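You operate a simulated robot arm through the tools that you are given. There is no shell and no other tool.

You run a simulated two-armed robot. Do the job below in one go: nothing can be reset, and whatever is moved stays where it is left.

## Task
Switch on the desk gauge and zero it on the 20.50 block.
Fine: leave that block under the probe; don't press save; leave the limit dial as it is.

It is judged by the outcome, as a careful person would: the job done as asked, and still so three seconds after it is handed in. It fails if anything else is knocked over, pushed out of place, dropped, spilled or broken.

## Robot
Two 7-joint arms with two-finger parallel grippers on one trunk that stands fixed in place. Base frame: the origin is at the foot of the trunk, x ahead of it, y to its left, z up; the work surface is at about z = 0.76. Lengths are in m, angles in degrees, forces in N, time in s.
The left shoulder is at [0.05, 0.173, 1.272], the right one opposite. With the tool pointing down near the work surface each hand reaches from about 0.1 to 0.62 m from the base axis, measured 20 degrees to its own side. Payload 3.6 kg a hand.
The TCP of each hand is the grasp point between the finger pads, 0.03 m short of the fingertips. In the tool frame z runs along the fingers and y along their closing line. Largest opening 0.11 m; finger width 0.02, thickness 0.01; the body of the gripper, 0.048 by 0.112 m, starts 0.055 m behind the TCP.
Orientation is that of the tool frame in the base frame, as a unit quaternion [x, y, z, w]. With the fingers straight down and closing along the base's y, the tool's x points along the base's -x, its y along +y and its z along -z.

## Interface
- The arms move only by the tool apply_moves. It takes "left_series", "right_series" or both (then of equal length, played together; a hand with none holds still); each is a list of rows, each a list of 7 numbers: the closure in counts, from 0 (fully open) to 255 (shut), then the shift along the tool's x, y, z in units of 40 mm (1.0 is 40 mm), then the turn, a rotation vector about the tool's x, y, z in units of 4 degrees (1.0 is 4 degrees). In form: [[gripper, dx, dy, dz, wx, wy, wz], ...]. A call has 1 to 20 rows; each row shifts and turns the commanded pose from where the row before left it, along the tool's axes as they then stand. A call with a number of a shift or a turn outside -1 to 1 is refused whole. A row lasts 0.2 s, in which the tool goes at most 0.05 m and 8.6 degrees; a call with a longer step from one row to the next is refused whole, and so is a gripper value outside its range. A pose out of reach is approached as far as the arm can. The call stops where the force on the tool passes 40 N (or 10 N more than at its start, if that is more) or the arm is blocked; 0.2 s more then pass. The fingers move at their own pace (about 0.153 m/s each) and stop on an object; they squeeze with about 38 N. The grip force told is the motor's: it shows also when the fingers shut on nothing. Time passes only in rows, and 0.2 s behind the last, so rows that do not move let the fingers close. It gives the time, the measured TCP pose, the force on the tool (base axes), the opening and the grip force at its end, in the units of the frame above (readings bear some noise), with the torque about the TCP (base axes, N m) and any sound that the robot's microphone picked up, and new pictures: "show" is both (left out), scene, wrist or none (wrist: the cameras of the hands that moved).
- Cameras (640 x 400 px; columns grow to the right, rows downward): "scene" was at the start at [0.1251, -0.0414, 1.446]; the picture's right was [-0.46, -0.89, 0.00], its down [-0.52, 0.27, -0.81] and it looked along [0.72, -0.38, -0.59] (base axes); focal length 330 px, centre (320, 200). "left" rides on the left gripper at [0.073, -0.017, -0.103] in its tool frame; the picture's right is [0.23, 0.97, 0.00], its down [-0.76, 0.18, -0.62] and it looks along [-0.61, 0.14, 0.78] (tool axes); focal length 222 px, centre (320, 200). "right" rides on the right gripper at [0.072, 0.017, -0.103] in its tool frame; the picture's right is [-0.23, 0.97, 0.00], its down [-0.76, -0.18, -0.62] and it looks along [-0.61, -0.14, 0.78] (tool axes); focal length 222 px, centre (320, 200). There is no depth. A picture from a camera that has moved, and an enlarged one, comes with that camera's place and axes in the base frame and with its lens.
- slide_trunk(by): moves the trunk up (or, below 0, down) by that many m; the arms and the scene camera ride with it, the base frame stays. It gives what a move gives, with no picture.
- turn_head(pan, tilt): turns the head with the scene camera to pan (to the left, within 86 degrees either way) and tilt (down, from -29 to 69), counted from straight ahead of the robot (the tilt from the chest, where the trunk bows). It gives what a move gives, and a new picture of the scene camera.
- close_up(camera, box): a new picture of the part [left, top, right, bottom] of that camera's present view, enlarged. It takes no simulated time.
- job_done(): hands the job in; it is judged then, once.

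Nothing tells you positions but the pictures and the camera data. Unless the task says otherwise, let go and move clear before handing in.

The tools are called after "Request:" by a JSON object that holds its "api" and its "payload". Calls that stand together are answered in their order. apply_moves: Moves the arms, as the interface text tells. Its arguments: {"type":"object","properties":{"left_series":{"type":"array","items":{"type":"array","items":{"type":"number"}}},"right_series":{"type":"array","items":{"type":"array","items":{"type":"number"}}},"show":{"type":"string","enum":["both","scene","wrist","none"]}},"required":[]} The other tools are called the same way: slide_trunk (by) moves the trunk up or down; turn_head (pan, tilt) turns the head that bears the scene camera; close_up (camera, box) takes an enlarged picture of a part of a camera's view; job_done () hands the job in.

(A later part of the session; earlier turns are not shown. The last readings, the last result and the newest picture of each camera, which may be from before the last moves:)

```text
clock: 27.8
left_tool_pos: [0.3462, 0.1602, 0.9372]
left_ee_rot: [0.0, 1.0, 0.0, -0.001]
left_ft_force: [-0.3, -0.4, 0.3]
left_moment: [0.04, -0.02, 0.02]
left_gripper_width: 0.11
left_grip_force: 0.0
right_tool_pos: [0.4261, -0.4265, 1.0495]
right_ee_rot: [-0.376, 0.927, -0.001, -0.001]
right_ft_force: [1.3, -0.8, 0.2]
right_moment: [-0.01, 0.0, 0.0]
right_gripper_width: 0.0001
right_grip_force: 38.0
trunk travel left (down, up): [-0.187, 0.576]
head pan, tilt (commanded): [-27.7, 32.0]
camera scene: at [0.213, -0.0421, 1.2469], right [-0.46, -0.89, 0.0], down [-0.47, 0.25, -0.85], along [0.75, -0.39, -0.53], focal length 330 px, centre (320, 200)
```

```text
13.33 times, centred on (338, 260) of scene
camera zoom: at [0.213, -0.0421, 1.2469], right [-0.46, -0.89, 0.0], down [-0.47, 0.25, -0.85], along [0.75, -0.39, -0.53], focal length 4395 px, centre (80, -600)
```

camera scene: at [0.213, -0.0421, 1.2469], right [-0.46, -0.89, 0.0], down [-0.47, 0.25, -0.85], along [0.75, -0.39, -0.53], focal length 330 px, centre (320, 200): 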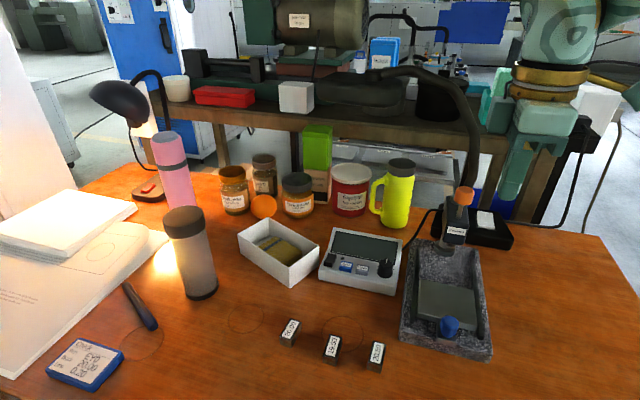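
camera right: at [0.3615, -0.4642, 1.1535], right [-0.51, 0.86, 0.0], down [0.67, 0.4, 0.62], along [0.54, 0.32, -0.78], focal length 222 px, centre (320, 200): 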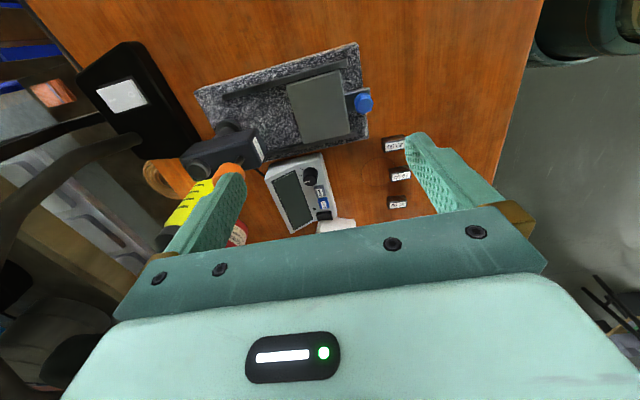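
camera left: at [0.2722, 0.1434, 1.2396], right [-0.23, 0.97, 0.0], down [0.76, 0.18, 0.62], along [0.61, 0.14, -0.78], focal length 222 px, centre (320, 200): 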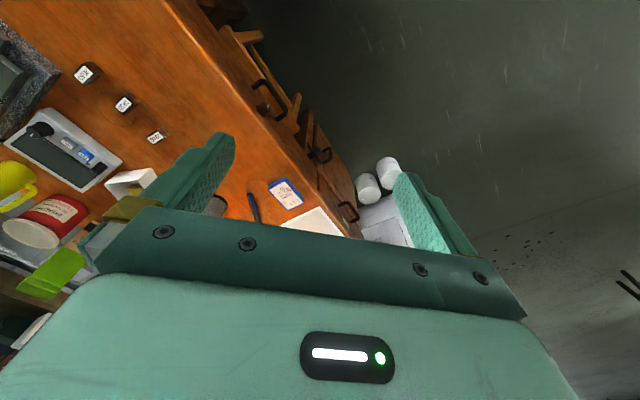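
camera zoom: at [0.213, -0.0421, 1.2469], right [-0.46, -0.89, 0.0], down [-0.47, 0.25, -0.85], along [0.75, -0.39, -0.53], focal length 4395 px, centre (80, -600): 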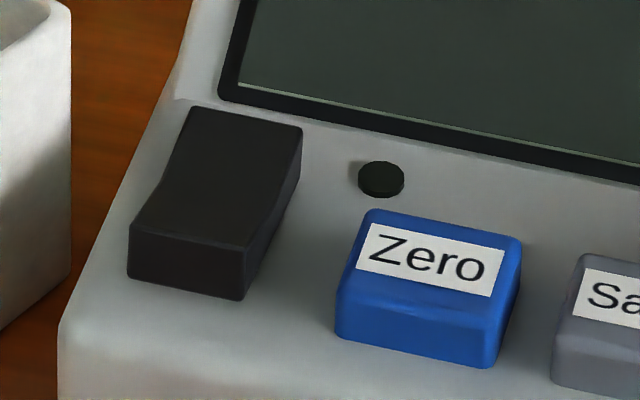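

The rocker's raised front end is at about (0.630, -0.280, 0.806) and the Zero key at about (0.608, -0.307). I'll move the closed fingertips above the rocker.

Request:
{"api": "apply_moves", "payload": {"right_series": [[255, -0.886, -0.134, 0, 0, 0, 0], [255, -0.886, -0.134, 0, 0, 0, 0], [255, -0.886, -0.134, 0, 0, 0, 0], [255, -0.886, -0.134, 0, 0, 0, 0], [255, -0.886, -0.134, 0, 0, 0, 0], [255, -0.886, -0.134, 0, 0, 0, 0], [255, -0.886, -0.134, 0, 0, 0, 0], [255, 0, 0, 0, 0, 0, 0]]}}

```text
clock: 29.6
left_tool_pos: [0.3463, 0.1607, 0.9368]
left_ee_rot: [0.0, 1.0, 0.0, 0.0]
left_ft_force: [0.0, -0.7, 0.0]
left_moment: [0.01, -0.03, -0.02]
left_gripper_width: 0.1102
left_grip_force: 0.1
right_tool_pos: [0.6298, -0.2824, 1.0501]
right_ee_rot: [-0.374, 0.927, 0.0, 0.0]
right_ft_force: [-0.5, 1.1, -0.2]
right_moment: [-0.03, 0.01, -0.02]
right_gripper_width: 0.0003
right_grip_force: 37.9
trunk travel left (down, up): [-0.187, 0.576]
head pan, tilt (commanded): [-27.7, 32.0]
camera scene: at [0.2119, -0.0421, 1.2472], right [-0.47, -0.89, 0.0], down [-0.47, 0.25, -0.85], along [0.75, -0.39, -0.53], focal length 330 px, centre (320, 200)
camera right: at [0.5651, -0.321, 1.1531], right [-0.51, 0.86, 0.0], down [0.67, 0.4, 0.62], along [0.54, 0.32, -0.78], focal length 222 px, centre (320, 200)
```

scene: 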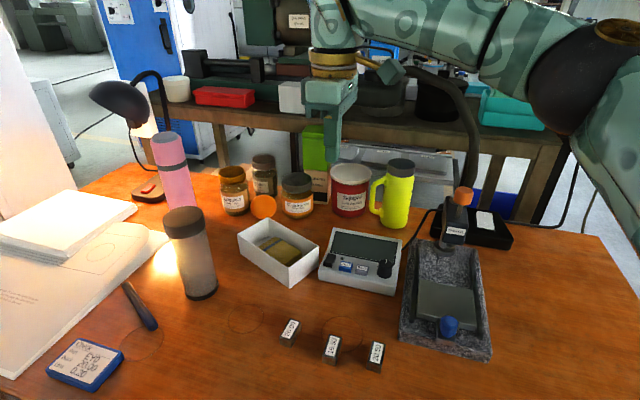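
right: 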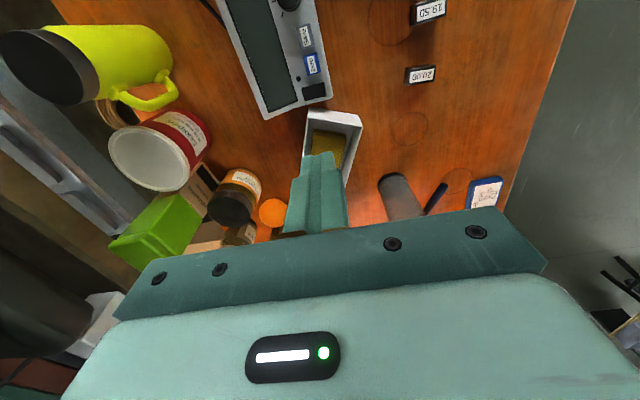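

Request:
{"api": "apply_moves", "payload": {"right_series": [[255, 0, 0.04, 1, 0, 0, 0], [255, 0, 0, 1, 0, 0, 0], [255, 0, 0, 1, 0, 0, 0], [255, 0, 0, 1, 0, 0, 0], [255, 0, 0, 0, 0, 0, 0]]}}

Request:
{"api": "close_up", "payload": {"camera": "scene", "box": [300, 210, 400, 290]}}

Request:
{"api": "close_up", "payload": {"camera": "right", "box": [240, 20, 400, 220]}}

```text
clock: 30.8
left_tool_pos: [0.345, 0.1603, 0.9362]
left_ee_rot: [0.0, 1.0, 0.0, -0.001]
left_ft_force: [0.1, 0.5, -0.2]
left_moment: [0.01, -0.01, 0.01]
left_gripper_width: 0.1102
left_grip_force: 0.0
right_tool_pos: [0.6294, -0.2811, 0.8895]
right_ee_rot: [-0.375, 0.927, -0.001, -0.001]
right_ft_force: [0.6, 0.0, -0.3]
right_moment: [-0.01, -0.01, -0.01]
right_gripper_width: 0.0
right_grip_force: 37.4
trunk travel left (down, up): [-0.187, 0.576]
head pan, tilt (commanded): [-27.7, 32.0]
camera scene: at [0.2128, -0.042, 1.247], right [-0.46, -0.89, 0.0], down [-0.47, 0.25, -0.85], along [0.75, -0.39, -0.53], focal length 330 px, centre (320, 200)
camera right: at [0.5648, -0.3186, 0.993], right [-0.51, 0.86, 0.0], down [0.67, 0.4, 0.62], along [0.53, 0.32, -0.78], focal length 222 px, centre (320, 200)
```

scene: 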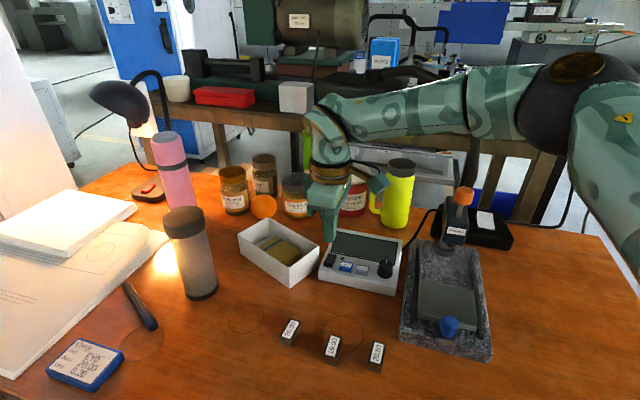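
right: 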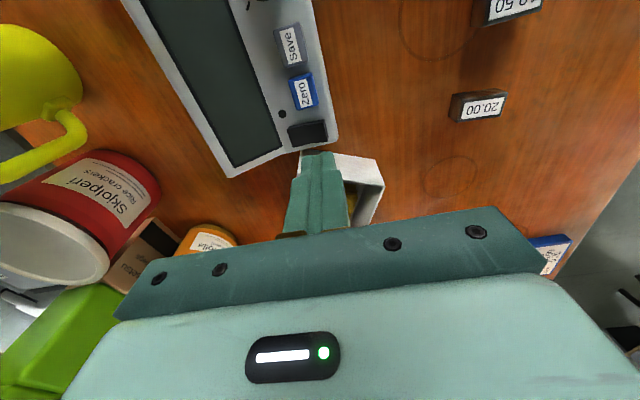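

```text
5.00 times, centred on (350, 250) of scene
camera zoom: at [0.2128, -0.042, 1.247], right [-0.46, -0.89, 0.0], down [-0.47, 0.25, -0.85], along [0.75, -0.39, -0.53], focal length 1648 px, centre (170, -50)
```

zoom: 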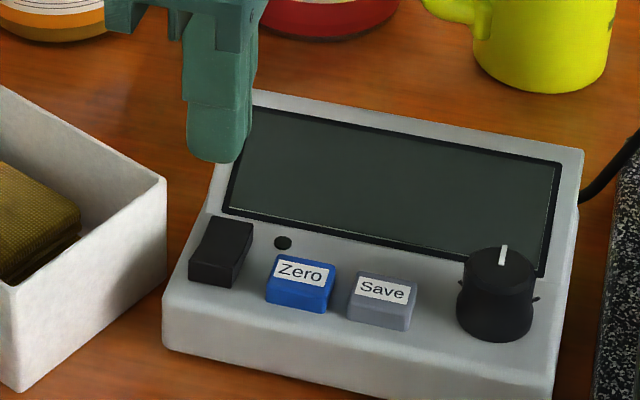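

```text
2.00 times, centred on (320, 120) of right
camera zoom: at [0.5648, -0.3186, 0.993], right [-0.51, 0.86, 0.0], down [0.67, 0.4, 0.62], along [0.53, 0.32, -0.78], focal length 444 px, centre (320, 360)
```

zoom: 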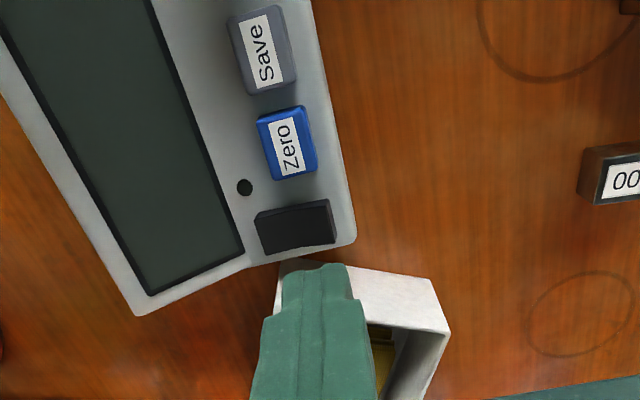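

The fingertip is lined up over the front end of the rocker. I'll descend gently onto it and press a few millimetres.

Request:
{"api": "apply_moves", "payload": {"right_series": [[255, 0, 0, 0.9, 0, 0, 0], [255, 0, 0, 0.25, 0, 0, 0], [255, 0, 0, 0.075, 0, 0, 0], [255, 0, 0, 0.075, 0, 0, 0], [255, 0, 0, 0.075, 0, 0, 0], [255, 0, 0, 0.075, 0, 0, 0], [255, 0, 0, 0, 0, 0, 0]]}}

Request:
{"api": "close_up", "payload": {"camera": "scene", "box": [300, 210, 400, 290]}}

```text
clock: 32.4
left_tool_pos: [0.3454, 0.1602, 0.9367]
left_ee_rot: [0.001, 1.0, 0.0, 0.001]
left_ft_force: [0.0, -0.4, -0.4]
left_moment: [0.01, 0.02, 0.0]
left_gripper_width: 0.11
left_grip_force: 0.2
right_tool_pos: [0.6287, -0.2811, 0.8322]
right_ee_rot: [-0.375, 0.927, -0.001, 0.001]
right_ft_force: [-4.7, 2.8, 7.9]
right_moment: [0.02, 0.05, 0.0]
right_gripper_width: 0.0001
right_grip_force: 37.8
trunk travel left (down, up): [-0.187, 0.576]
head pan, tilt (commanded): [-27.7, 32.0]
heard: click
camera scene: at [0.2117, -0.0414, 1.2473], right [-0.46, -0.89, 0.0], down [-0.47, 0.25, -0.85], along [0.75, -0.39, -0.53], focal length 330 px, centre (320, 200)
camera right: at [0.5645, -0.3184, 0.9364], right [-0.51, 0.86, 0.0], down [0.67, 0.4, 0.62], along [0.54, 0.32, -0.78], focal length 222 px, centre (320, 200)
```

scene: 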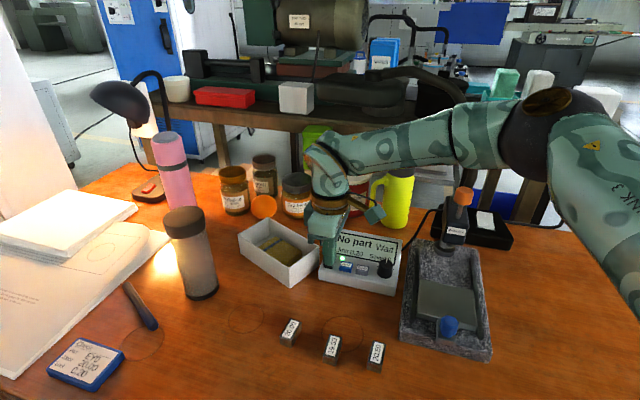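
right: 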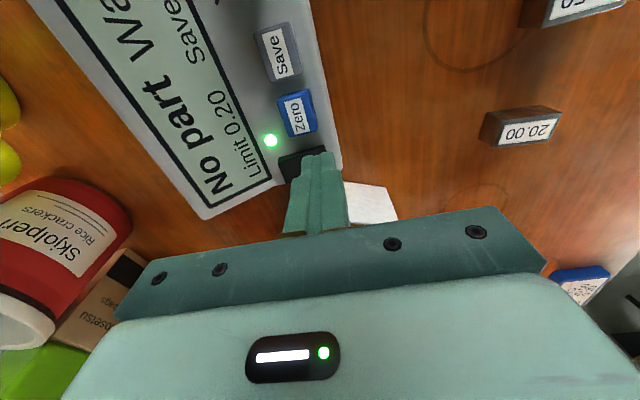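

```text
5.00 times, centred on (350, 250) of scene
camera zoom: at [0.2117, -0.0414, 1.2473], right [-0.46, -0.89, 0.0], down [-0.47, 0.25, -0.85], along [0.75, -0.39, -0.53], focal length 1648 px, centre (170, -50)
```

zoom: 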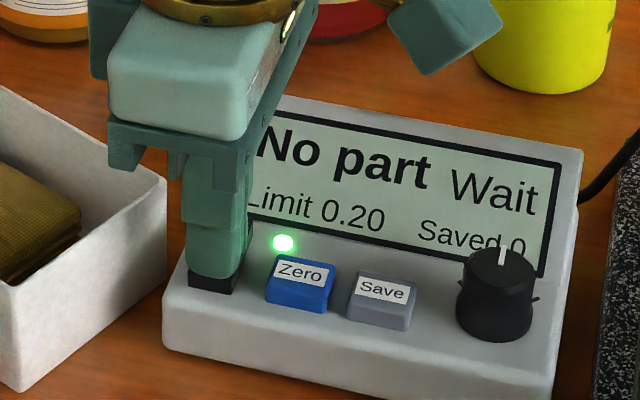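

It clicked on: the display reads "No part / Wait / Limit 0.20 / Saved 0". I'll lift straight off the switch and check that it stays on.

Request:
{"api": "apply_moves", "payload": {"right_series": [[255, 0, 0, -0.25, 0, 0, 0], [255, 0, 0, -1, 0, 0, 0], [255, 0, 0, -1, 0, 0, 0], [255, 0, 0, -1, 0, 0, 0], [255, 0, 0, -1, 0, 0, 0], [255, 0, 0, 0, 0, 0, 0]], "show": "scene"}}

Request:
{"api": "close_up", "payload": {"camera": "scene", "box": [300, 210, 400, 290]}}

```text
clock: 33.8
left_tool_pos: [0.3467, 0.1597, 0.9363]
left_ee_rot: [0.0, 1.0, -0.001, -0.001]
left_ft_force: [-0.3, -0.5, 1.2]
left_moment: [0.03, 0.0, 0.0]
left_gripper_width: 0.1097
left_grip_force: 0.1
right_tool_pos: [0.6303, -0.2814, 1.0031]
right_ee_rot: [-0.375, 0.927, -0.001, 0.0]
right_ft_force: [0.6, -0.5, -0.5]
right_moment: [-0.01, 0.0, 0.04]
right_gripper_width: 0.0
right_grip_force: 37.2
trunk travel left (down, up): [-0.187, 0.576]
head pan, tilt (commanded): [-27.7, 32.0]
camera scene: at [0.2133, -0.0421, 1.2468], right [-0.46, -0.89, 0.0], down [-0.47, 0.25, -0.85], along [0.75, -0.39, -0.53], focal length 330 px, centre (320, 200)
```

scene: 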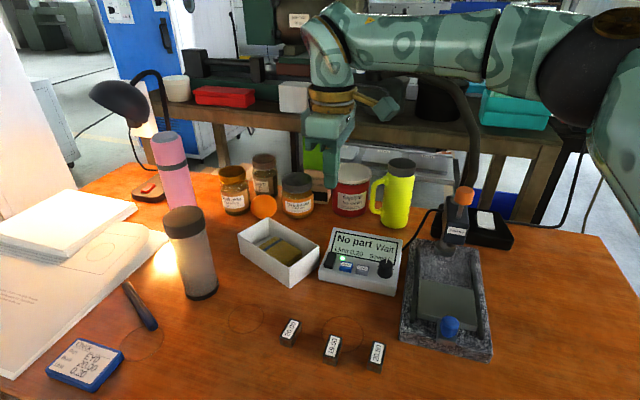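

```text
5.00 times, centred on (350, 250) of scene
camera zoom: at [0.2133, -0.0421, 1.2468], right [-0.46, -0.89, 0.0], down [-0.47, 0.25, -0.85], along [0.75, -0.39, -0.53], focal length 1648 px, centre (170, -50)
```

zoom: 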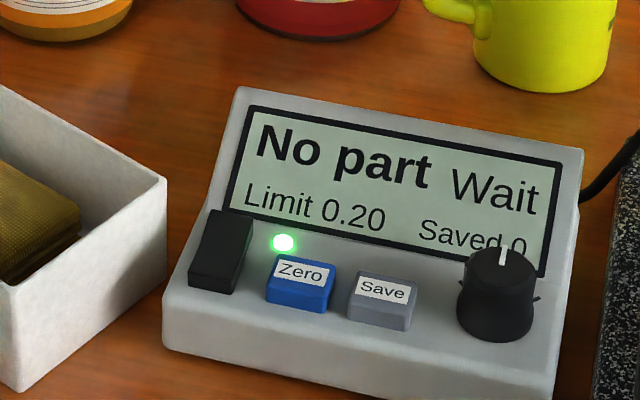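

The gauge stays on. Next I'll go over to the 20.50 block with a modest opening, matching its angle of about -48°.

Request:
{"api": "apply_moves", "payload": {"right_series": [[200, 0.606, 0.73, 0, 0, 0, 0], [104, 0.606, 0.73, 0, 0, 0, 0], [104, 0.606, 0.73, 0, 0, 0, 0], [104, 0.606, 0.73, 0, 0, 0, 0], [104, 0.606, 0.73, 0, 0, 0, 0], [104, 0, 0, 0, 0, 0, 0.65], [104, 0, 0, 0, 0, 0, 0]]}}

```text
clock: 35.4
left_tool_pos: [0.3454, 0.1604, 0.9372]
left_ee_rot: [0.0, 1.0, 0.0, -0.001]
left_ft_force: [1.1, -0.7, -0.1]
left_moment: [0.03, -0.03, 0.02]
left_gripper_width: 0.1101
left_grip_force: 0.0
right_tool_pos: [0.4421, -0.2596, 1.0014]
right_ee_rot: [-0.353, 0.936, -0.001, 0.001]
right_ft_force: [-0.9, 0.1, 0.8]
right_moment: [0.02, -0.01, 0.0]
right_gripper_width: 0.0651
right_grip_force: 0.0
trunk travel left (down, up): [-0.187, 0.576]
head pan, tilt (commanded): [-27.7, 32.0]
camera scene: at [0.2127, -0.0421, 1.247], right [-0.46, -0.89, 0.0], down [-0.47, 0.25, -0.85], along [0.75, -0.39, -0.53], focal length 330 px, centre (320, 200)
camera right: at [0.3745, -0.2949, 1.105], right [-0.47, 0.88, 0.0], down [0.69, 0.37, 0.62], along [0.55, 0.29, -0.78], focal length 222 px, centre (320, 200)
```

scene: 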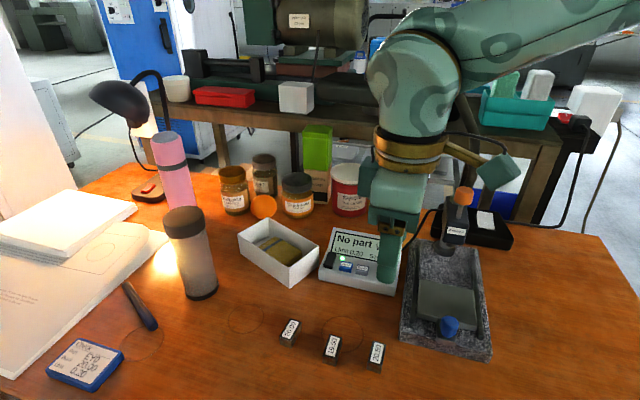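
right: 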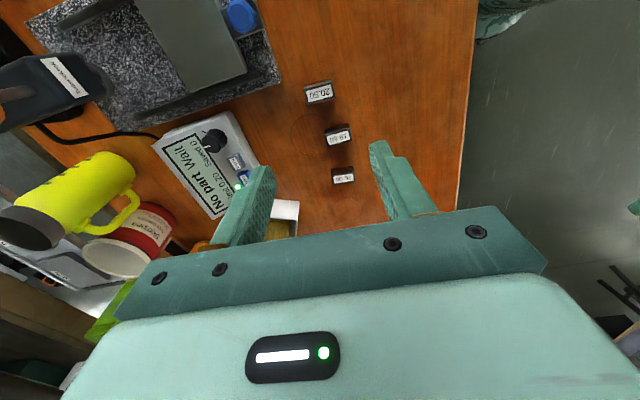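

Request:
{"api": "close_up", "payload": {"camera": "right", "box": [280, 70, 360, 120]}}

```text
8.00 times, centred on (320, 95) of right
camera zoom: at [0.3745, -0.2949, 1.105], right [-0.47, 0.88, 0.0], down [0.69, 0.37, 0.62], along [0.55, 0.29, -0.78], focal length 1777 px, centre (320, 1040)
```

zoom: 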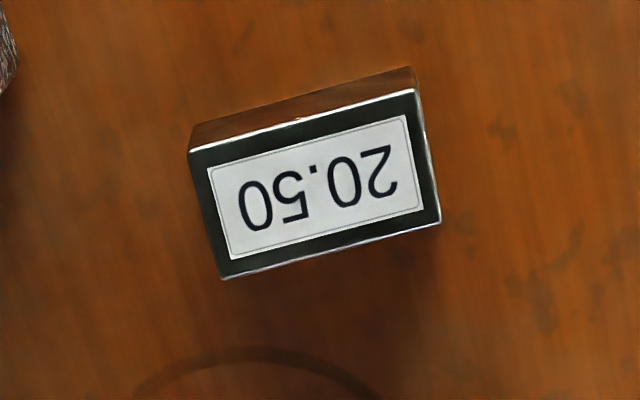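

The block measures about 39 x 21 mm, centred at (0.441, -0.259), with the hand right above it. I'll descend with fingertips just above the table and close.

Request:
{"api": "apply_moves", "payload": {"right_series": [[104, 0, 0, 1, 0, 0, 0], [104, 0, 0, 1, 0, 0, 0], [104, 0, 0, 1, 0, 0, 0], [104, 0, 0, 1, 0, 0, 0], [104, 0, 0, 0.7, 0, 0, 0], [104, 0, 0, 0.3, 0, 0, 0], [104, 0, 0, 0.1, 0, 0, 0], [104, 0, 0, 0, 0, 0, 0]]}}

Request:
{"api": "close_up", "payload": {"camera": "scene", "box": [270, 285, 430, 385]}}

```text
clock: 37.2
left_tool_pos: [0.3461, 0.1595, 0.9359]
left_ee_rot: [-0.001, 1.0, 0.0, -0.001]
left_ft_force: [-1.5, -0.8, -0.7]
left_moment: [-0.03, 0.03, -0.02]
left_gripper_width: 0.1099
left_grip_force: 0.1
right_tool_pos: [0.4683, -0.2959, 0.8208]
right_ee_rot: [-0.355, 0.935, 0.001, -0.001]
right_ft_force: [-0.7, 0.4, -0.2]
right_moment: [-0.02, 0.0, 0.0]
right_gripper_width: 0.0649
right_grip_force: 0.1
right hand out of reach, approached as far as the arm can: row 3, 4, 5, 6
trunk travel left (down, up): [-0.187, 0.576]
head pan, tilt (commanded): [-27.7, 32.0]
camera scene: at [0.213, -0.0421, 1.2469], right [-0.46, -0.89, 0.0], down [-0.47, 0.25, -0.85], along [0.75, -0.39, -0.53], focal length 330 px, centre (320, 200)
camera right: at [0.4023, -0.3317, 0.9259], right [-0.48, 0.88, 0.0], down [0.69, 0.37, 0.62], along [0.54, 0.3, -0.78], focal length 222 px, centre (320, 200)
```

scene: 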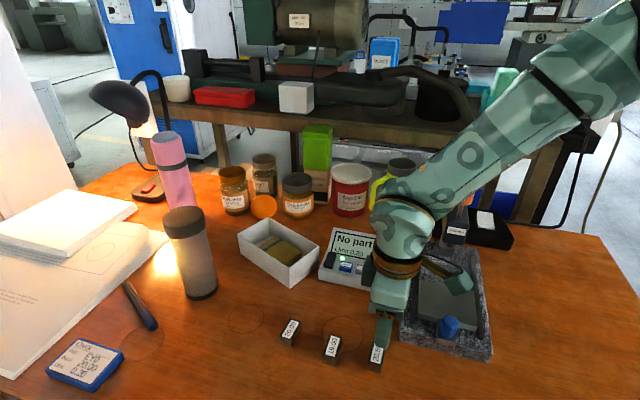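
right: 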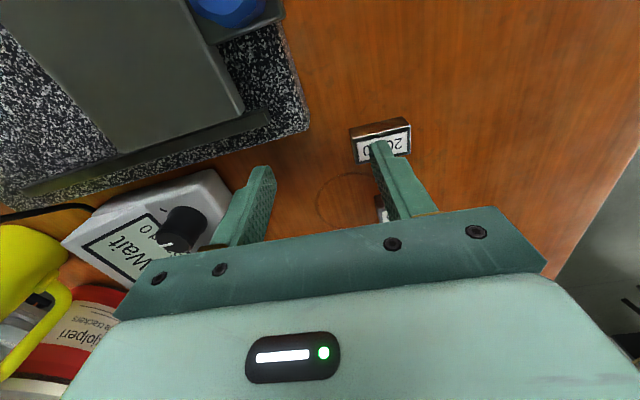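

```text
4.00 times, centred on (350, 335) of scene
camera zoom: at [0.213, -0.0421, 1.2469], right [-0.46, -0.89, 0.0], down [-0.47, 0.25, -0.85], along [0.75, -0.39, -0.53], focal length 1318 px, centre (200, -340)
```

zoom: 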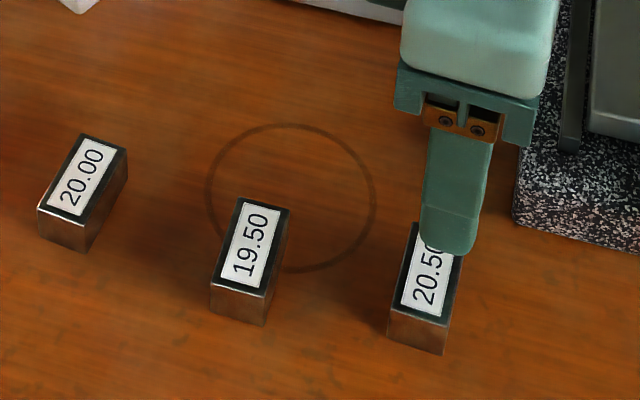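

The hand drifted off target low down because of the arm's posture; nothing was touched, since the finger is 10 mm above the block. I'll go straight up, raise the trunk again, and approach from there.

Request:
{"api": "apply_moves", "payload": {"right_series": [[104, 0, 0, -1, 0, 0, 0], [104, 0, 0, -1, 0, 0, 0], [104, 0, 0, -1, 0, 0, 0], [104, 0, 0, -1, 0, 0, 0], [104, 0, 0, 0, 0, 0, 0]], "show": "none"}}

Request:
{"api": "slide_trunk", "payload": {"by": 0.2}}

```text
clock: 38.4
left_tool_pos: [0.3465, 0.1602, 0.936]
left_ee_rot: [0.0, 1.0, 0.0, -0.001]
left_ft_force: [0.7, 0.0, -0.4]
left_moment: [-0.01, 0.02, -0.01]
left_gripper_width: 0.1101
left_grip_force: 0.2
right_tool_pos: [0.4681, -0.2955, 0.9822]
right_ee_rot: [-0.354, 0.935, -0.002, -0.001]
right_ft_force: [0.1, 0.5, -1.0]
right_moment: [-0.02, 0.02, 0.02]
right_gripper_width: 0.0653
right_grip_force: 0.1
trunk travel left (down, up): [-0.187, 0.576]
head pan, tilt (commanded): [-27.7, 32.0]
```

```text
clock: 40.6
left_tool_pos: [0.347, 0.1596, 1.137]
left_ee_rot: [-0.001, 1.0, 0.0, -0.001]
left_ft_force: [0.4, 0.1, -0.1]
left_moment: [0.01, 0.0, 0.05]
left_gripper_width: 0.11
left_grip_force: 0.1
right_tool_pos: [0.4678, -0.2952, 1.1805]
right_ee_rot: [-0.354, 0.935, -0.002, 0.0]
right_ft_force: [-0.8, 0.2, 0.8]
right_moment: [-0.03, -0.03, 0.02]
right_gripper_width: 0.0652
right_grip_force: 0.1
trunk travel left (down, up): [-0.387, 0.376]
head pan, tilt (commanded): [-27.7, 32.0]
```

Request:
{"api": "apply_moves", "payload": {"right_series": [[104, -0.05, 0.55, 0, 0, 0, 0], [104, -0.05, 0.55, 0, 0, 0, 0], [104, 0, 0, 1, 0, 0, 0], [104, 0, 0, 1, 0, 0, 0], [104, 0, 0, 1, 0, 0, 0], [104, 0, 0, 1, 0, 0, 0], [104, 0, 0, 1, 0, 0, 0], [104, 0, 0, 0, 0, 0, 0]]}}

```text
clock: 42.4
left_tool_pos: [0.3454, 0.1609, 1.1369]
left_ee_rot: [0.0, 1.0, 0.0, 0.0]
left_ft_force: [0.1, -0.7, 0.3]
left_moment: [-0.02, -0.01, -0.02]
left_gripper_width: 0.1101
left_grip_force: 0.1
right_tool_pos: [0.4526, -0.2704, 0.9852]
right_ee_rot: [-0.355, 0.935, 0.002, -0.002]
right_ft_force: [-0.9, -0.1, 0.1]
right_moment: [-0.01, 0.0, 0.05]
right_gripper_width: 0.0651
right_grip_force: 0.1
right hand out of reach, approached as far as the arm can: row 6, 7
trunk travel left (down, up): [-0.387, 0.376]
head pan, tilt (commanded): [-27.7, 32.0]
camera scene: at [0.1263, -0.0417, 1.4522], right [-0.46, -0.89, 0.0], down [-0.47, 0.25, -0.85], along [0.75, -0.39, -0.53], focal length 330 px, centre (320, 200)
camera right: at [0.3867, -0.3059, 1.0898], right [-0.48, 0.88, 0.0], down [0.69, 0.37, 0.62], along [0.54, 0.3, -0.78], focal length 222 px, centre (320, 200)
```

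scene: 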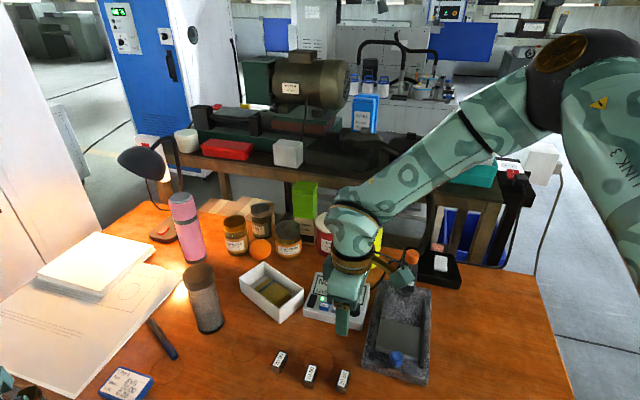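
right: 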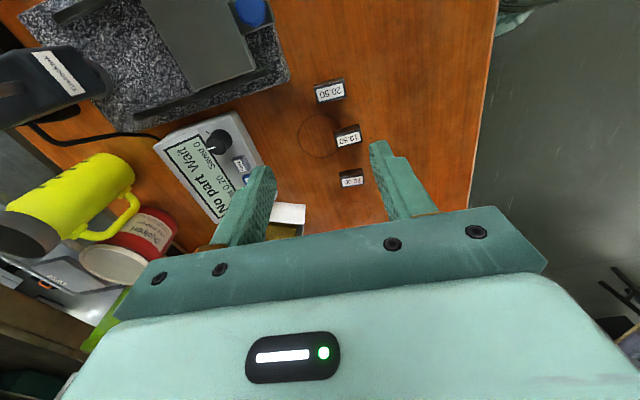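

The limit appears again going left and down. Positive yaw eased it before, so I'll raise a little and test how far the hand can turn that way. Turned by 90°, it could grip the block across its short side.

Request:
{"api": "apply_moves", "payload": {"right_series": [[104, 0, 0, -1, 0, 0, 0], [104, 0, 0, -1, 0, 0, 0], [104, 0, 0, 0, 0, 0, -1], [104, 0, 0, 0, 0, 0, -1], [104, 0, 0, 0, 0, 0, -1], [104, 0, 0, 0, 0, 0, -1], [104, 0, 0, 0, 0, 0, -1], [104, 0, 0, 0, 0, 0, -1], [104, 0, 0, 0, 0, 0, -1], [104, 0, 0, 0, 0, 0, -1], [104, 0, 0, 0, 0, 0, -1], [104, 0, 0, 0, 0, 0, -1], [104, 0, 0, 0, 0, 0, -1], [104, 0, 0, 0, 0, 0, -1], [104, 0, 0, 0, 0, 0, 0]], "show": "scene"}}

```text
clock: 45.6
left_tool_pos: [0.3463, 0.1598, 1.1372]
left_ee_rot: [-0.001, 1.0, 0.001, -0.001]
left_ft_force: [0.5, 0.1, 0.0]
left_moment: [-0.03, -0.01, 0.06]
left_gripper_width: 0.1098
left_grip_force: 0.1
right_tool_pos: [0.4544, -0.2707, 1.0679]
right_ee_rot: [-0.704, 0.71, -0.001, 0.0]
right_ft_force: [0.1, -0.2, 0.4]
right_moment: [0.01, -0.02, 0.02]
right_gripper_width: 0.0651
right_grip_force: 0.1
trunk travel left (down, up): [-0.387, 0.376]
head pan, tilt (commanded): [-27.7, 32.0]
camera scene: at [0.1269, -0.0421, 1.4521], right [-0.46, -0.89, 0.0], down [-0.47, 0.25, -0.85], along [0.75, -0.39, -0.53], focal length 330 px, centre (320, 200)
```

scene: 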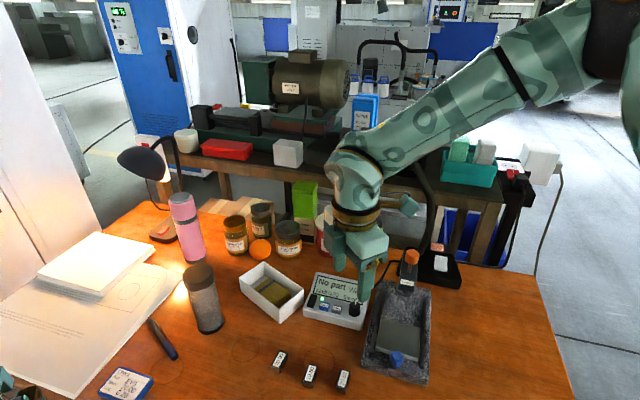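

Yaw up to 90° is free. I'll continue to 132° to grip the block across its 21 mm width, with an opening small enough to miss the neighbouring block, and start down.

Request:
{"api": "apply_moves", "payload": {"right_series": [[139, 0, 0, 0, 0, 0, -1], [139, 0, 0, 0, 0, 0, -1], [139, 0, 0, 0, 0, 0, -1], [139, 0, 0, 0, 0, 0, -1], [139, 0, 0, 0, 0, 0, -1], [139, 0, 0, 0, 0, 0, -1], [139, 0, 0, 0, 0, 0, -1], [139, 0, 0, 0, 0, 0, -1], [139, 0, 0, 0, 0, 0, -1], [139, 0, 0, 0, 0, 0, -1], [139, 0, 0, 0, 0, 0, -0.65], [139, -0.44, 0.055, 0, 0, 0, 0], [139, 0, 0, 1, 0, 0, 0], [139, 0, 0, 0.8, 0, 0, 0], [139, 0, 0, 0, 0, 0, 0]]}}

```text
clock: 48.8
left_tool_pos: [0.3456, 0.1602, 1.1362]
left_ee_rot: [0.0, 1.0, 0.0, 0.0]
left_ft_force: [0.5, 0.7, -0.1]
left_moment: [-0.01, 0.01, -0.01]
left_gripper_width: 0.1103
left_grip_force: 0.1
right_tool_pos: [0.4405, -0.2602, 0.9964]
right_ee_rot: [0.914, -0.406, 0.001, 0.001]
right_ft_force: [0.3, -0.3, -0.4]
right_moment: [0.0, -0.01, 0.01]
right_gripper_width: 0.0499
right_grip_force: 0.1
trunk travel left (down, up): [-0.387, 0.376]
head pan, tilt (commanded): [-27.7, 32.0]
camera scene: at [0.1267, -0.0419, 1.4521], right [-0.46, -0.89, 0.0], down [-0.47, 0.25, -0.85], along [0.75, -0.39, -0.53], focal length 330 px, centre (320, 200)
camera right: at [0.4756, -0.3241, 1.0991], right [-0.87, -0.48, 0.0], down [-0.38, 0.69, 0.62], along [-0.3, 0.54, -0.78], focal length 222 px, centre (320, 200)
```

scene: 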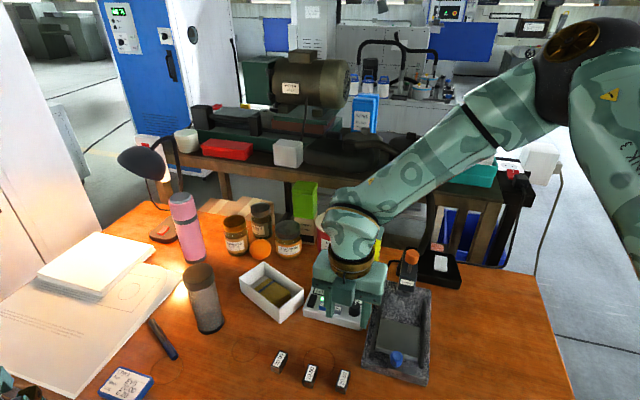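
right: 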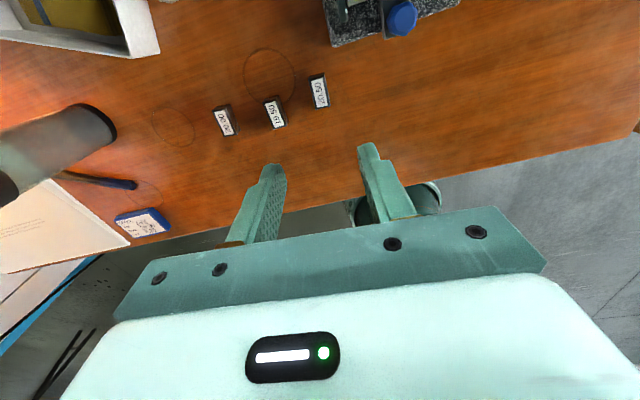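

Reachable now. I'll check alignment over the block before going lower.

Request:
{"api": "close_up", "payload": {"camera": "right", "box": [290, 60, 350, 120]}}

```text
6.67 times, centred on (320, 90) of right
camera zoom: at [0.4756, -0.3241, 1.0991], right [-0.87, -0.48, 0.0], down [-0.38, 0.69, 0.62], along [-0.3, 0.54, -0.78], focal length 1481 px, centre (320, 933)
```

zoom: 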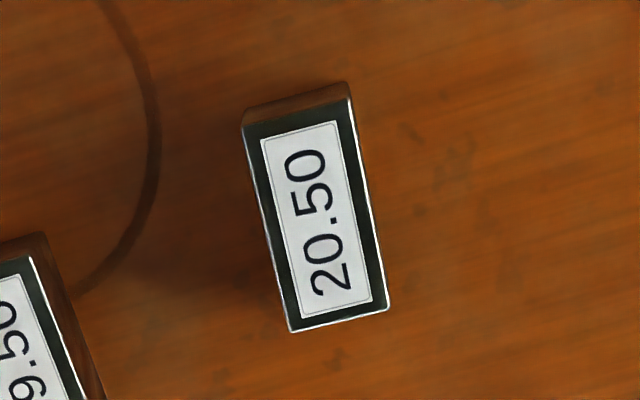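

Block and hand agree within 1 mm and 1°. Going down in two stages.

Request:
{"api": "apply_moves", "payload": {"right_series": [[139, 0, 0, 1, 0, 0, 0], [139, 0, 0, 1, 0, 0, 0], [139, 0, 0, 1, 0, 0, 0], [139, 0, 0, 0, 0, 0, 0]], "show": "scene"}}

```text
clock: 49.8
left_tool_pos: [0.3471, 0.1599, 1.1375]
left_ee_rot: [0.0, 1.0, 0.0, -0.001]
left_ft_force: [0.2, -1.5, -0.5]
left_moment: [-0.02, 0.05, -0.02]
left_gripper_width: 0.1102
left_grip_force: 0.0
right_tool_pos: [0.4235, -0.2778, 0.9081]
right_ee_rot: [0.914, -0.406, 0.0, 0.002]
right_ft_force: [-0.7, -0.1, 0.9]
right_moment: [-0.02, -0.03, -0.02]
right_gripper_width: 0.0504
right_grip_force: 0.0
right hand out of reach, approached as far as the arm can: row 2, 3
trunk travel left (down, up): [-0.387, 0.376]
head pan, tilt (commanded): [-27.7, 32.0]
camera scene: at [0.1273, -0.0419, 1.452], right [-0.46, -0.89, 0.0], down [-0.47, 0.25, -0.85], along [0.75, -0.39, -0.53], focal length 330 px, centre (320, 200)
```

scene: 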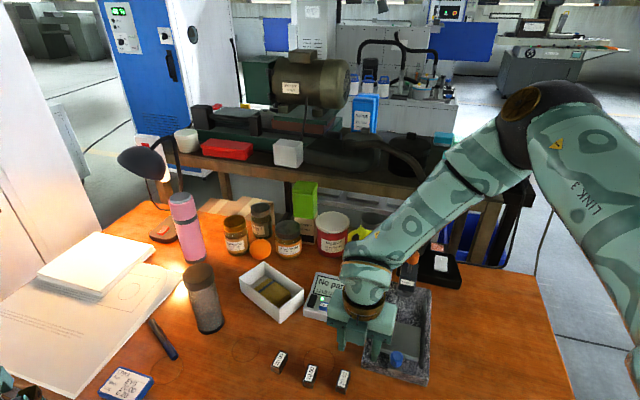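

The limit depends on how far the hand is below the shoulder, so a lower trunk should help. I'll raise both hands first and then lower the trunk by 0.3.

Request:
{"api": "apply_moves", "payload": {"right_series": [[139, 0, 0, -1, 0, 0, 0], [139, 0, 0, -1, 0, 0, 0], [139, 0, 0, -1, 0, 0, 0], [139, 0, 0, -1, 0, 0, 0], [139, 0, 0, -1, 0, 0, 0], [139, 0, 0, -1, 0, 0, 0], [139, 0, 0, -1, 0, 0, 0], [139, 0, 0, 0, 0, 0, 0]], "left_series": [[0, 0, 0, -0.7, 0, 0, 0], [0, 0, 0, -0.7, 0, 0, 0], [0, 0, 0, -0.7, 0, 0, 0], [0, 0, 0, -0.7, 0, 0, 0], [0, 0, 0, -0.7, 0, 0, 0], [0, 0, 0, -0.7, 0, 0, 0], [0, 0, 0, -0.7, 0, 0, 0], [0, 0, 0, 0, 0, 0, 0]], "show": "none"}}

```text
clock: 51.6
left_tool_pos: [0.3467, 0.1597, 1.2771]
left_ee_rot: [0.0, 1.0, 0.0, -0.001]
left_ft_force: [0.0, -0.3, -0.2]
left_moment: [-0.02, 0.06, -0.01]
left_gripper_width: 0.1101
left_grip_force: 0.0
left hand out of reach, approached as far as the arm can: row 6, 7
right_tool_pos: [0.4237, -0.2787, 1.1896]
right_ee_rot: [0.914, -0.406, 0.0, 0.001]
right_ft_force: [-0.8, 0.0, 0.3]
right_moment: [0.06, 0.04, 0.0]
right_gripper_width: 0.0499
right_grip_force: 0.1
trunk travel left (down, up): [-0.387, 0.376]
head pan, tilt (commanded): [-27.7, 32.0]
```

Request:
{"api": "slide_trunk", "payload": {"by": -0.28}}

Request:
{"api": "turn_head", "payload": {"pan": -27.7, "tilt": 32}}

```text
clock: 54.4
left_tool_pos: [0.4214, 0.1595, 0.9262]
left_ee_rot: [0.0, 0.993, 0.0, -0.117]
left_ft_force: [0.2, 0.2, 0.5]
left_moment: [0.0, 0.0, 0.0]
left_gripper_width: 0.1101
left_grip_force: 0.1
right_tool_pos: [0.4228, -0.2776, 0.909]
right_ee_rot: [0.914, -0.406, 0.001, 0.0]
right_ft_force: [0.0, 0.3, -0.9]
right_moment: [-0.04, -0.03, 0.01]
right_gripper_width: 0.0499
right_grip_force: 0.1
trunk travel left (down, up): [-0.107, 0.656]
head pan, tilt (commanded): [-27.7, 32.0]
```

```text
clock: 55.0
left_tool_pos: [0.4218, 0.1597, 0.9263]
left_ee_rot: [-0.001, 0.993, 0.0, -0.118]
left_ft_force: [-0.1, 0.4, 0.6]
left_moment: [-0.01, 0.0, 0.03]
left_gripper_width: 0.11
left_grip_force: 0.0
right_tool_pos: [0.4232, -0.2768, 0.9103]
right_ee_rot: [0.914, -0.406, 0.0, 0.001]
right_ft_force: [-0.5, 0.3, -0.1]
right_moment: [0.0, 0.0, 0.01]
right_gripper_width: 0.0501
right_grip_force: 0.1
trunk travel left (down, up): [-0.107, 0.656]
head pan, tilt (commanded): [-27.7, 32.0]
camera scene: at [0.2603, -0.0421, 1.162], right [-0.46, -0.89, 0.0], down [-0.47, 0.25, -0.85], along [0.75, -0.39, -0.53], focal length 330 px, centre (320, 200)
```

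scene: 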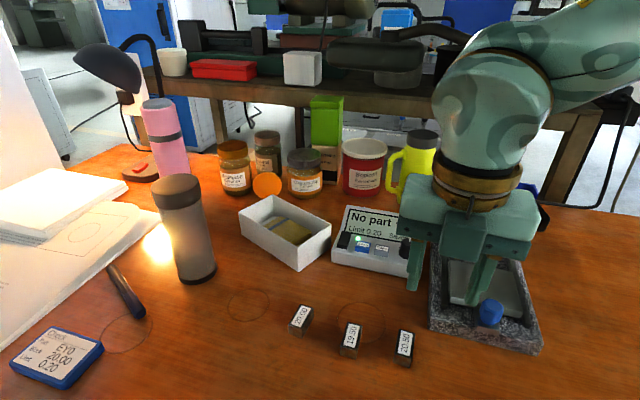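

The trunk is down and the right hand is at (0.423, -0.277, 0.91). I'll line it up over the block again.

Request:
{"api": "apply_moves", "payload": {"right_series": [[139, -0.02, -0.59, 0, 0, 0, 0], [139, 0, 0, 0, 0, 0, 0]]}}

Request:
{"api": "close_up", "payload": {"camera": "right", "box": [270, 40, 370, 180]}}

```text
clock: 55.6
left_tool_pos: [0.4218, 0.1602, 0.9254]
left_ee_rot: [-0.001, 0.993, 0.0, -0.118]
left_ft_force: [-0.3, -0.2, 0.2]
left_moment: [-0.02, -0.01, -0.01]
left_gripper_width: 0.1099
left_grip_force: 0.1
right_tool_pos: [0.4407, -0.2611, 0.9085]
right_ee_rot: [0.914, -0.406, 0.0, 0.001]
right_ft_force: [-0.5, 0.5, 0.0]
right_moment: [-0.02, 0.0, -0.02]
right_gripper_width: 0.05
right_grip_force: 0.1
trunk travel left (down, up): [-0.107, 0.656]
head pan, tilt (commanded): [-27.7, 32.0]
camera scene: at [0.2599, -0.0422, 1.1621], right [-0.47, -0.89, 0.0], down [-0.47, 0.25, -0.85], along [0.75, -0.39, -0.53], focal length 330 px, centre (320, 200)
camera right: at [0.4753, -0.326, 1.0129], right [-0.88, -0.48, 0.0], down [-0.38, 0.69, 0.62], along [-0.3, 0.54, -0.78], focal length 222 px, centre (320, 200)
```

scene: 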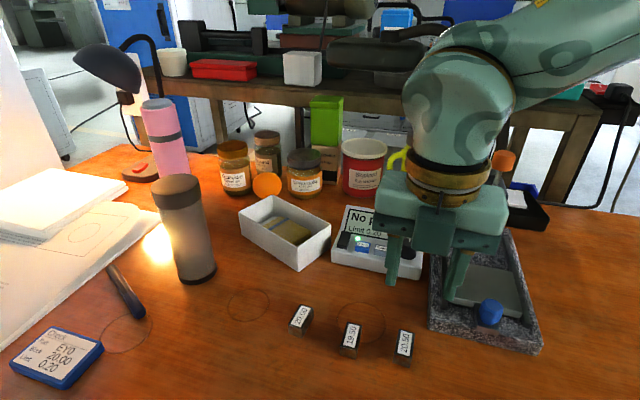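
right: 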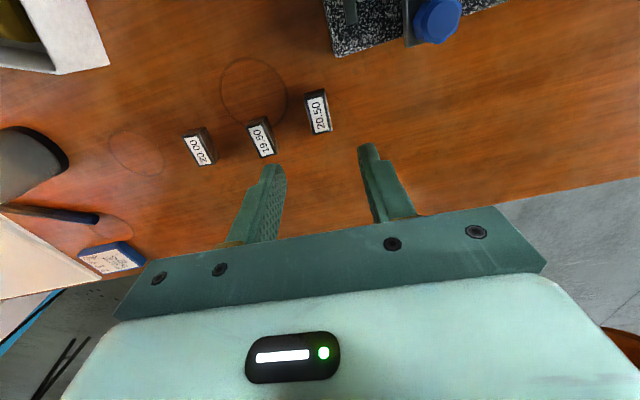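

```text
2.86 times, centred on (320, 110) of right
camera zoom: at [0.4753, -0.326, 1.0129], right [-0.88, -0.48, 0.0], down [-0.38, 0.69, 0.62], along [-0.3, 0.54, -0.78], focal length 635 px, centre (320, 457)
```

zoom: 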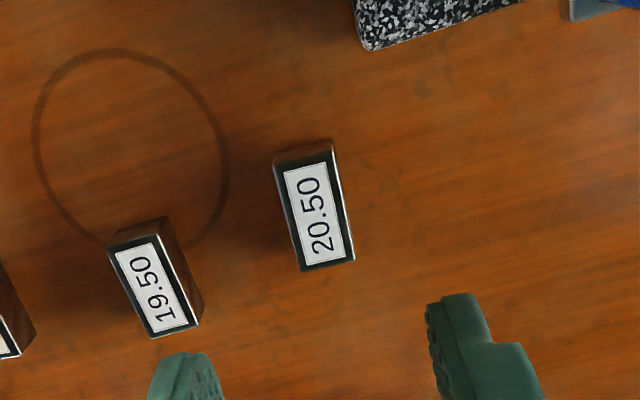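

Request:
{"api": "apply_moves", "payload": {"right_series": [[139, 0, 0, 0.7, 0, 0, 0], [139, 0, 0, 0.6, 0, 0, 0], [139, 0, 0, 0.6, 0, 0, 0], [139, 0, 0, 0, 0, 0, 0]]}}

Request:
{"api": "close_up", "payload": {"camera": "scene", "box": [270, 270, 470, 390]}}

```text
clock: 56.6
left_tool_pos: [0.4222, 0.1603, 0.9248]
left_ee_rot: [-0.001, 0.993, 0.0, -0.119]
left_ft_force: [0.5, -0.7, -0.5]
left_moment: [-0.01, -0.01, -0.02]
left_gripper_width: 0.1099
left_grip_force: 0.0
right_tool_pos: [0.4416, -0.2607, 0.834]
right_ee_rot: [0.914, -0.406, 0.0, 0.002]
right_ft_force: [1.1, 0.8, 0.3]
right_moment: [0.0, 0.02, 0.0]
right_gripper_width: 0.0503
right_grip_force: 0.0
trunk travel left (down, up): [-0.107, 0.656]
head pan, tilt (commanded): [-27.7, 32.0]
camera scene: at [0.2601, -0.042, 1.1621], right [-0.46, -0.89, 0.0], down [-0.47, 0.25, -0.85], along [0.75, -0.39, -0.53], focal length 330 px, centre (320, 200)
camera right: at [0.4752, -0.3263, 0.9376], right [-0.88, -0.48, 0.0], down [-0.38, 0.69, 0.62], along [-0.3, 0.54, -0.78], focal length 222 px, centre (320, 200)
```

scene: 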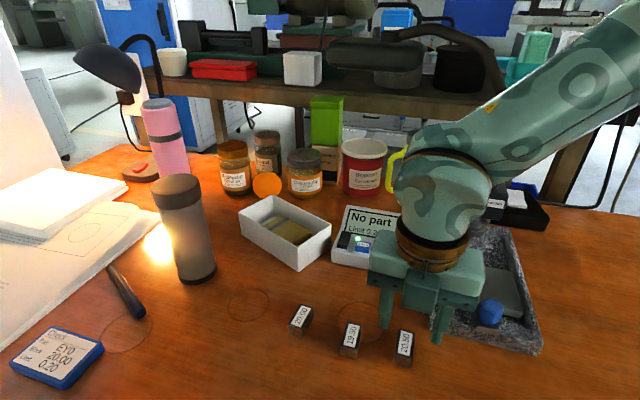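
right: 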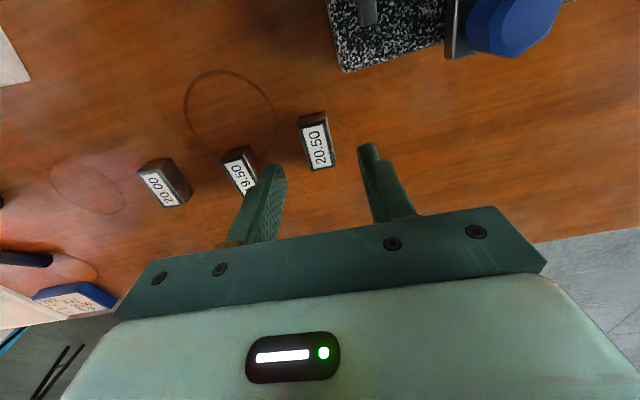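

```text
3.20 times, centred on (370, 330) of scene
camera zoom: at [0.2601, -0.042, 1.1621], right [-0.46, -0.89, 0.0], down [-0.47, 0.25, -0.85], along [0.75, -0.39, -0.53], focal length 1055 px, centre (160, -216)
```

zoom: 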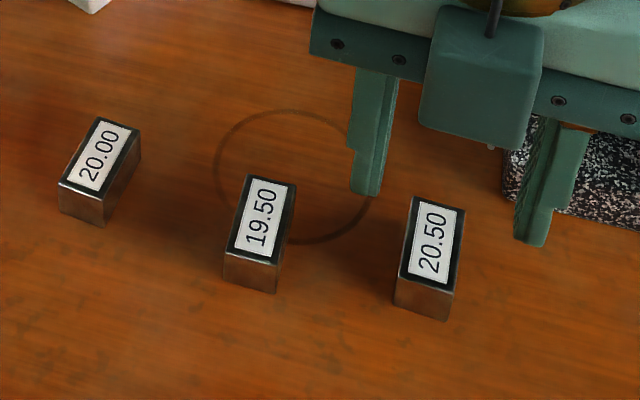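

The fingers straddle the 20.50 block with room on both sides. I'll go the last 38 mm and close.

Request:
{"api": "apply_moves", "payload": {"right_series": [[139, 0, 0, 0.5, 0, 0, 0], [139, 0, 0, 0.42, 0, 0, 0], [139, 0, 0, 0, 0, 0, 0]]}}

Request:
{"api": "close_up", "payload": {"camera": "scene", "box": [270, 270, 470, 390]}}

```text
clock: 57.4
left_tool_pos: [0.4225, 0.1595, 0.9264]
left_ee_rot: [-0.001, 0.993, 0.0, -0.118]
left_ft_force: [-0.1, 0.1, -0.4]
left_moment: [0.01, 0.01, -0.02]
left_gripper_width: 0.1102
left_grip_force: 0.0
right_tool_pos: [0.4403, -0.2612, 0.7983]
right_ee_rot: [0.914, -0.406, 0.0, 0.0]
right_ft_force: [-0.1, 0.1, -0.6]
right_moment: [-0.03, 0.0, -0.01]
right_gripper_width: 0.0501
right_grip_force: 0.1
trunk travel left (down, up): [-0.107, 0.656]
head pan, tilt (commanded): [-27.7, 32.0]
camera scene: at [0.2602, -0.0421, 1.162], right [-0.46, -0.89, 0.0], down [-0.47, 0.25, -0.85], along [0.75, -0.39, -0.53], focal length 330 px, centre (320, 200)
camera right: at [0.4755, -0.3259, 0.9009], right [-0.88, -0.48, 0.0], down [-0.38, 0.69, 0.62], along [-0.3, 0.54, -0.78], focal length 222 px, centre (320, 200)
```

scene: 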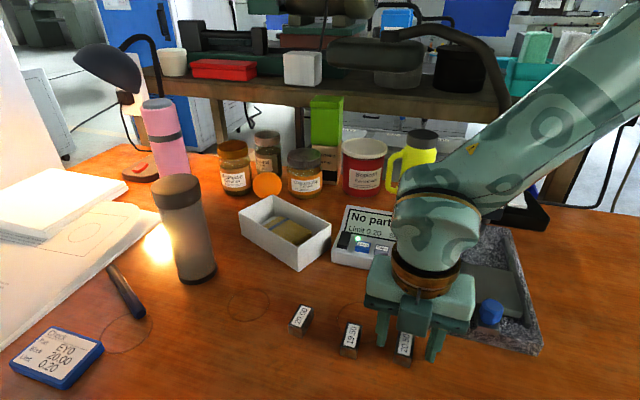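
right: 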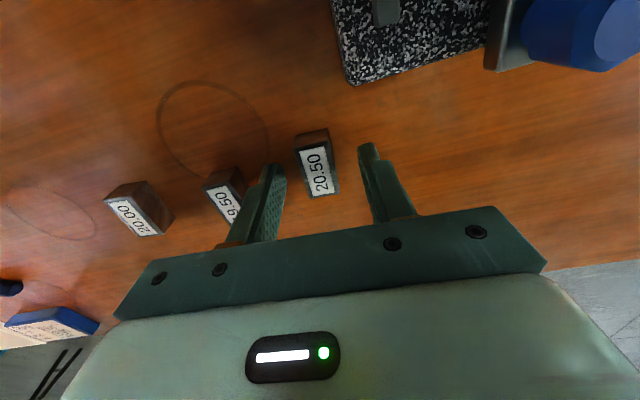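

```text
3.20 times, centred on (370, 330) of scene
camera zoom: at [0.2602, -0.0421, 1.162], right [-0.46, -0.89, 0.0], down [-0.47, 0.25, -0.85], along [0.75, -0.39, -0.53], focal length 1055 px, centre (160, -216)
```

zoom: 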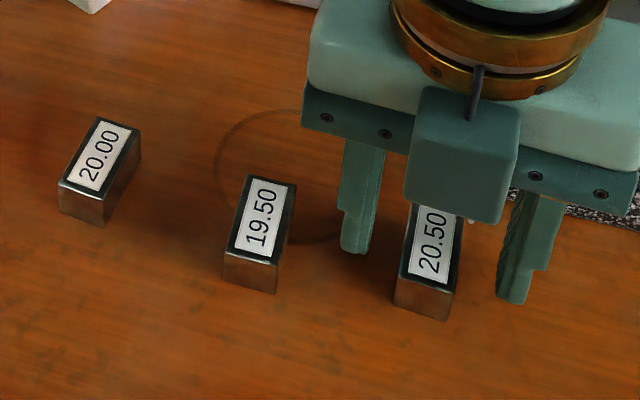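

Request:
{"api": "apply_moves", "payload": {"right_series": [[139, 0, 0, 0.05, 0, 0, 0], [180, 0, 0, 0, 0, 0, 0], [255, 0, 0, 0, 0, 0, 0], [255, 0, 0, 0, 0, 0, 0], [255, 0, 0, 0, 0, 0, 0]]}}

Request:
{"api": "close_up", "payload": {"camera": "scene", "box": [270, 270, 470, 390]}}

```text
clock: 58.6
left_tool_pos: [0.4226, 0.1594, 0.9261]
left_ee_rot: [-0.001, 0.993, 0.0, -0.119]
left_ft_force: [-0.2, -0.4, -0.3]
left_moment: [0.0, 0.0, 0.02]
left_gripper_width: 0.1101
left_grip_force: 0.0
right_tool_pos: [0.4402, -0.2612, 0.7943]
right_ee_rot: [0.914, -0.406, 0.001, 0.001]
right_ft_force: [-0.2, 0.3, -0.5]
right_moment: [0.02, -0.02, -0.01]
right_gripper_width: 0.021
right_grip_force: 38.1
trunk travel left (down, up): [-0.107, 0.656]
head pan, tilt (commanded): [-27.7, 32.0]
camera scene: at [0.2604, -0.0421, 1.1619], right [-0.46, -0.89, 0.0], down [-0.47, 0.25, -0.85], along [0.75, -0.39, -0.53], focal length 330 px, centre (320, 200)
camera right: at [0.4757, -0.3259, 0.8986], right [-0.88, -0.48, 0.0], down [-0.38, 0.69, 0.62], along [-0.3, 0.54, -0.78], focal length 222 px, centre (320, 200)
```

scene: 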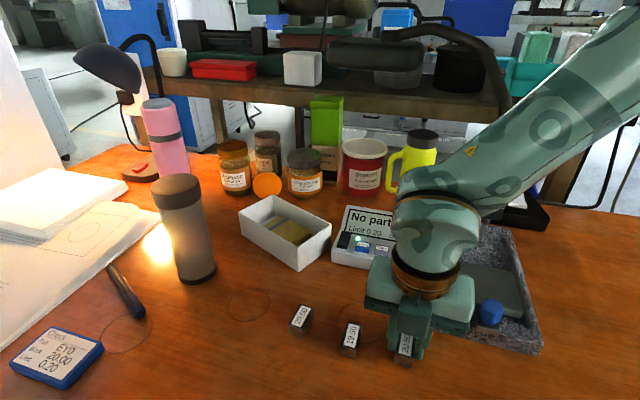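
right: 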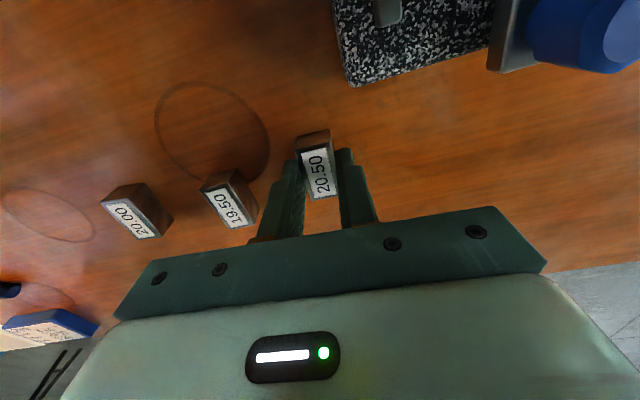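

```text
3.20 times, centred on (370, 330) of scene
camera zoom: at [0.2604, -0.0421, 1.1619], right [-0.46, -0.89, 0.0], down [-0.47, 0.25, -0.85], along [0.75, -0.39, -0.53], focal length 1055 px, centre (160, -216)
```

zoom: 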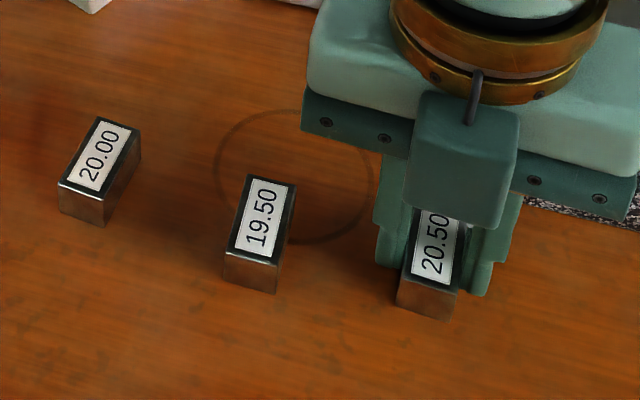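

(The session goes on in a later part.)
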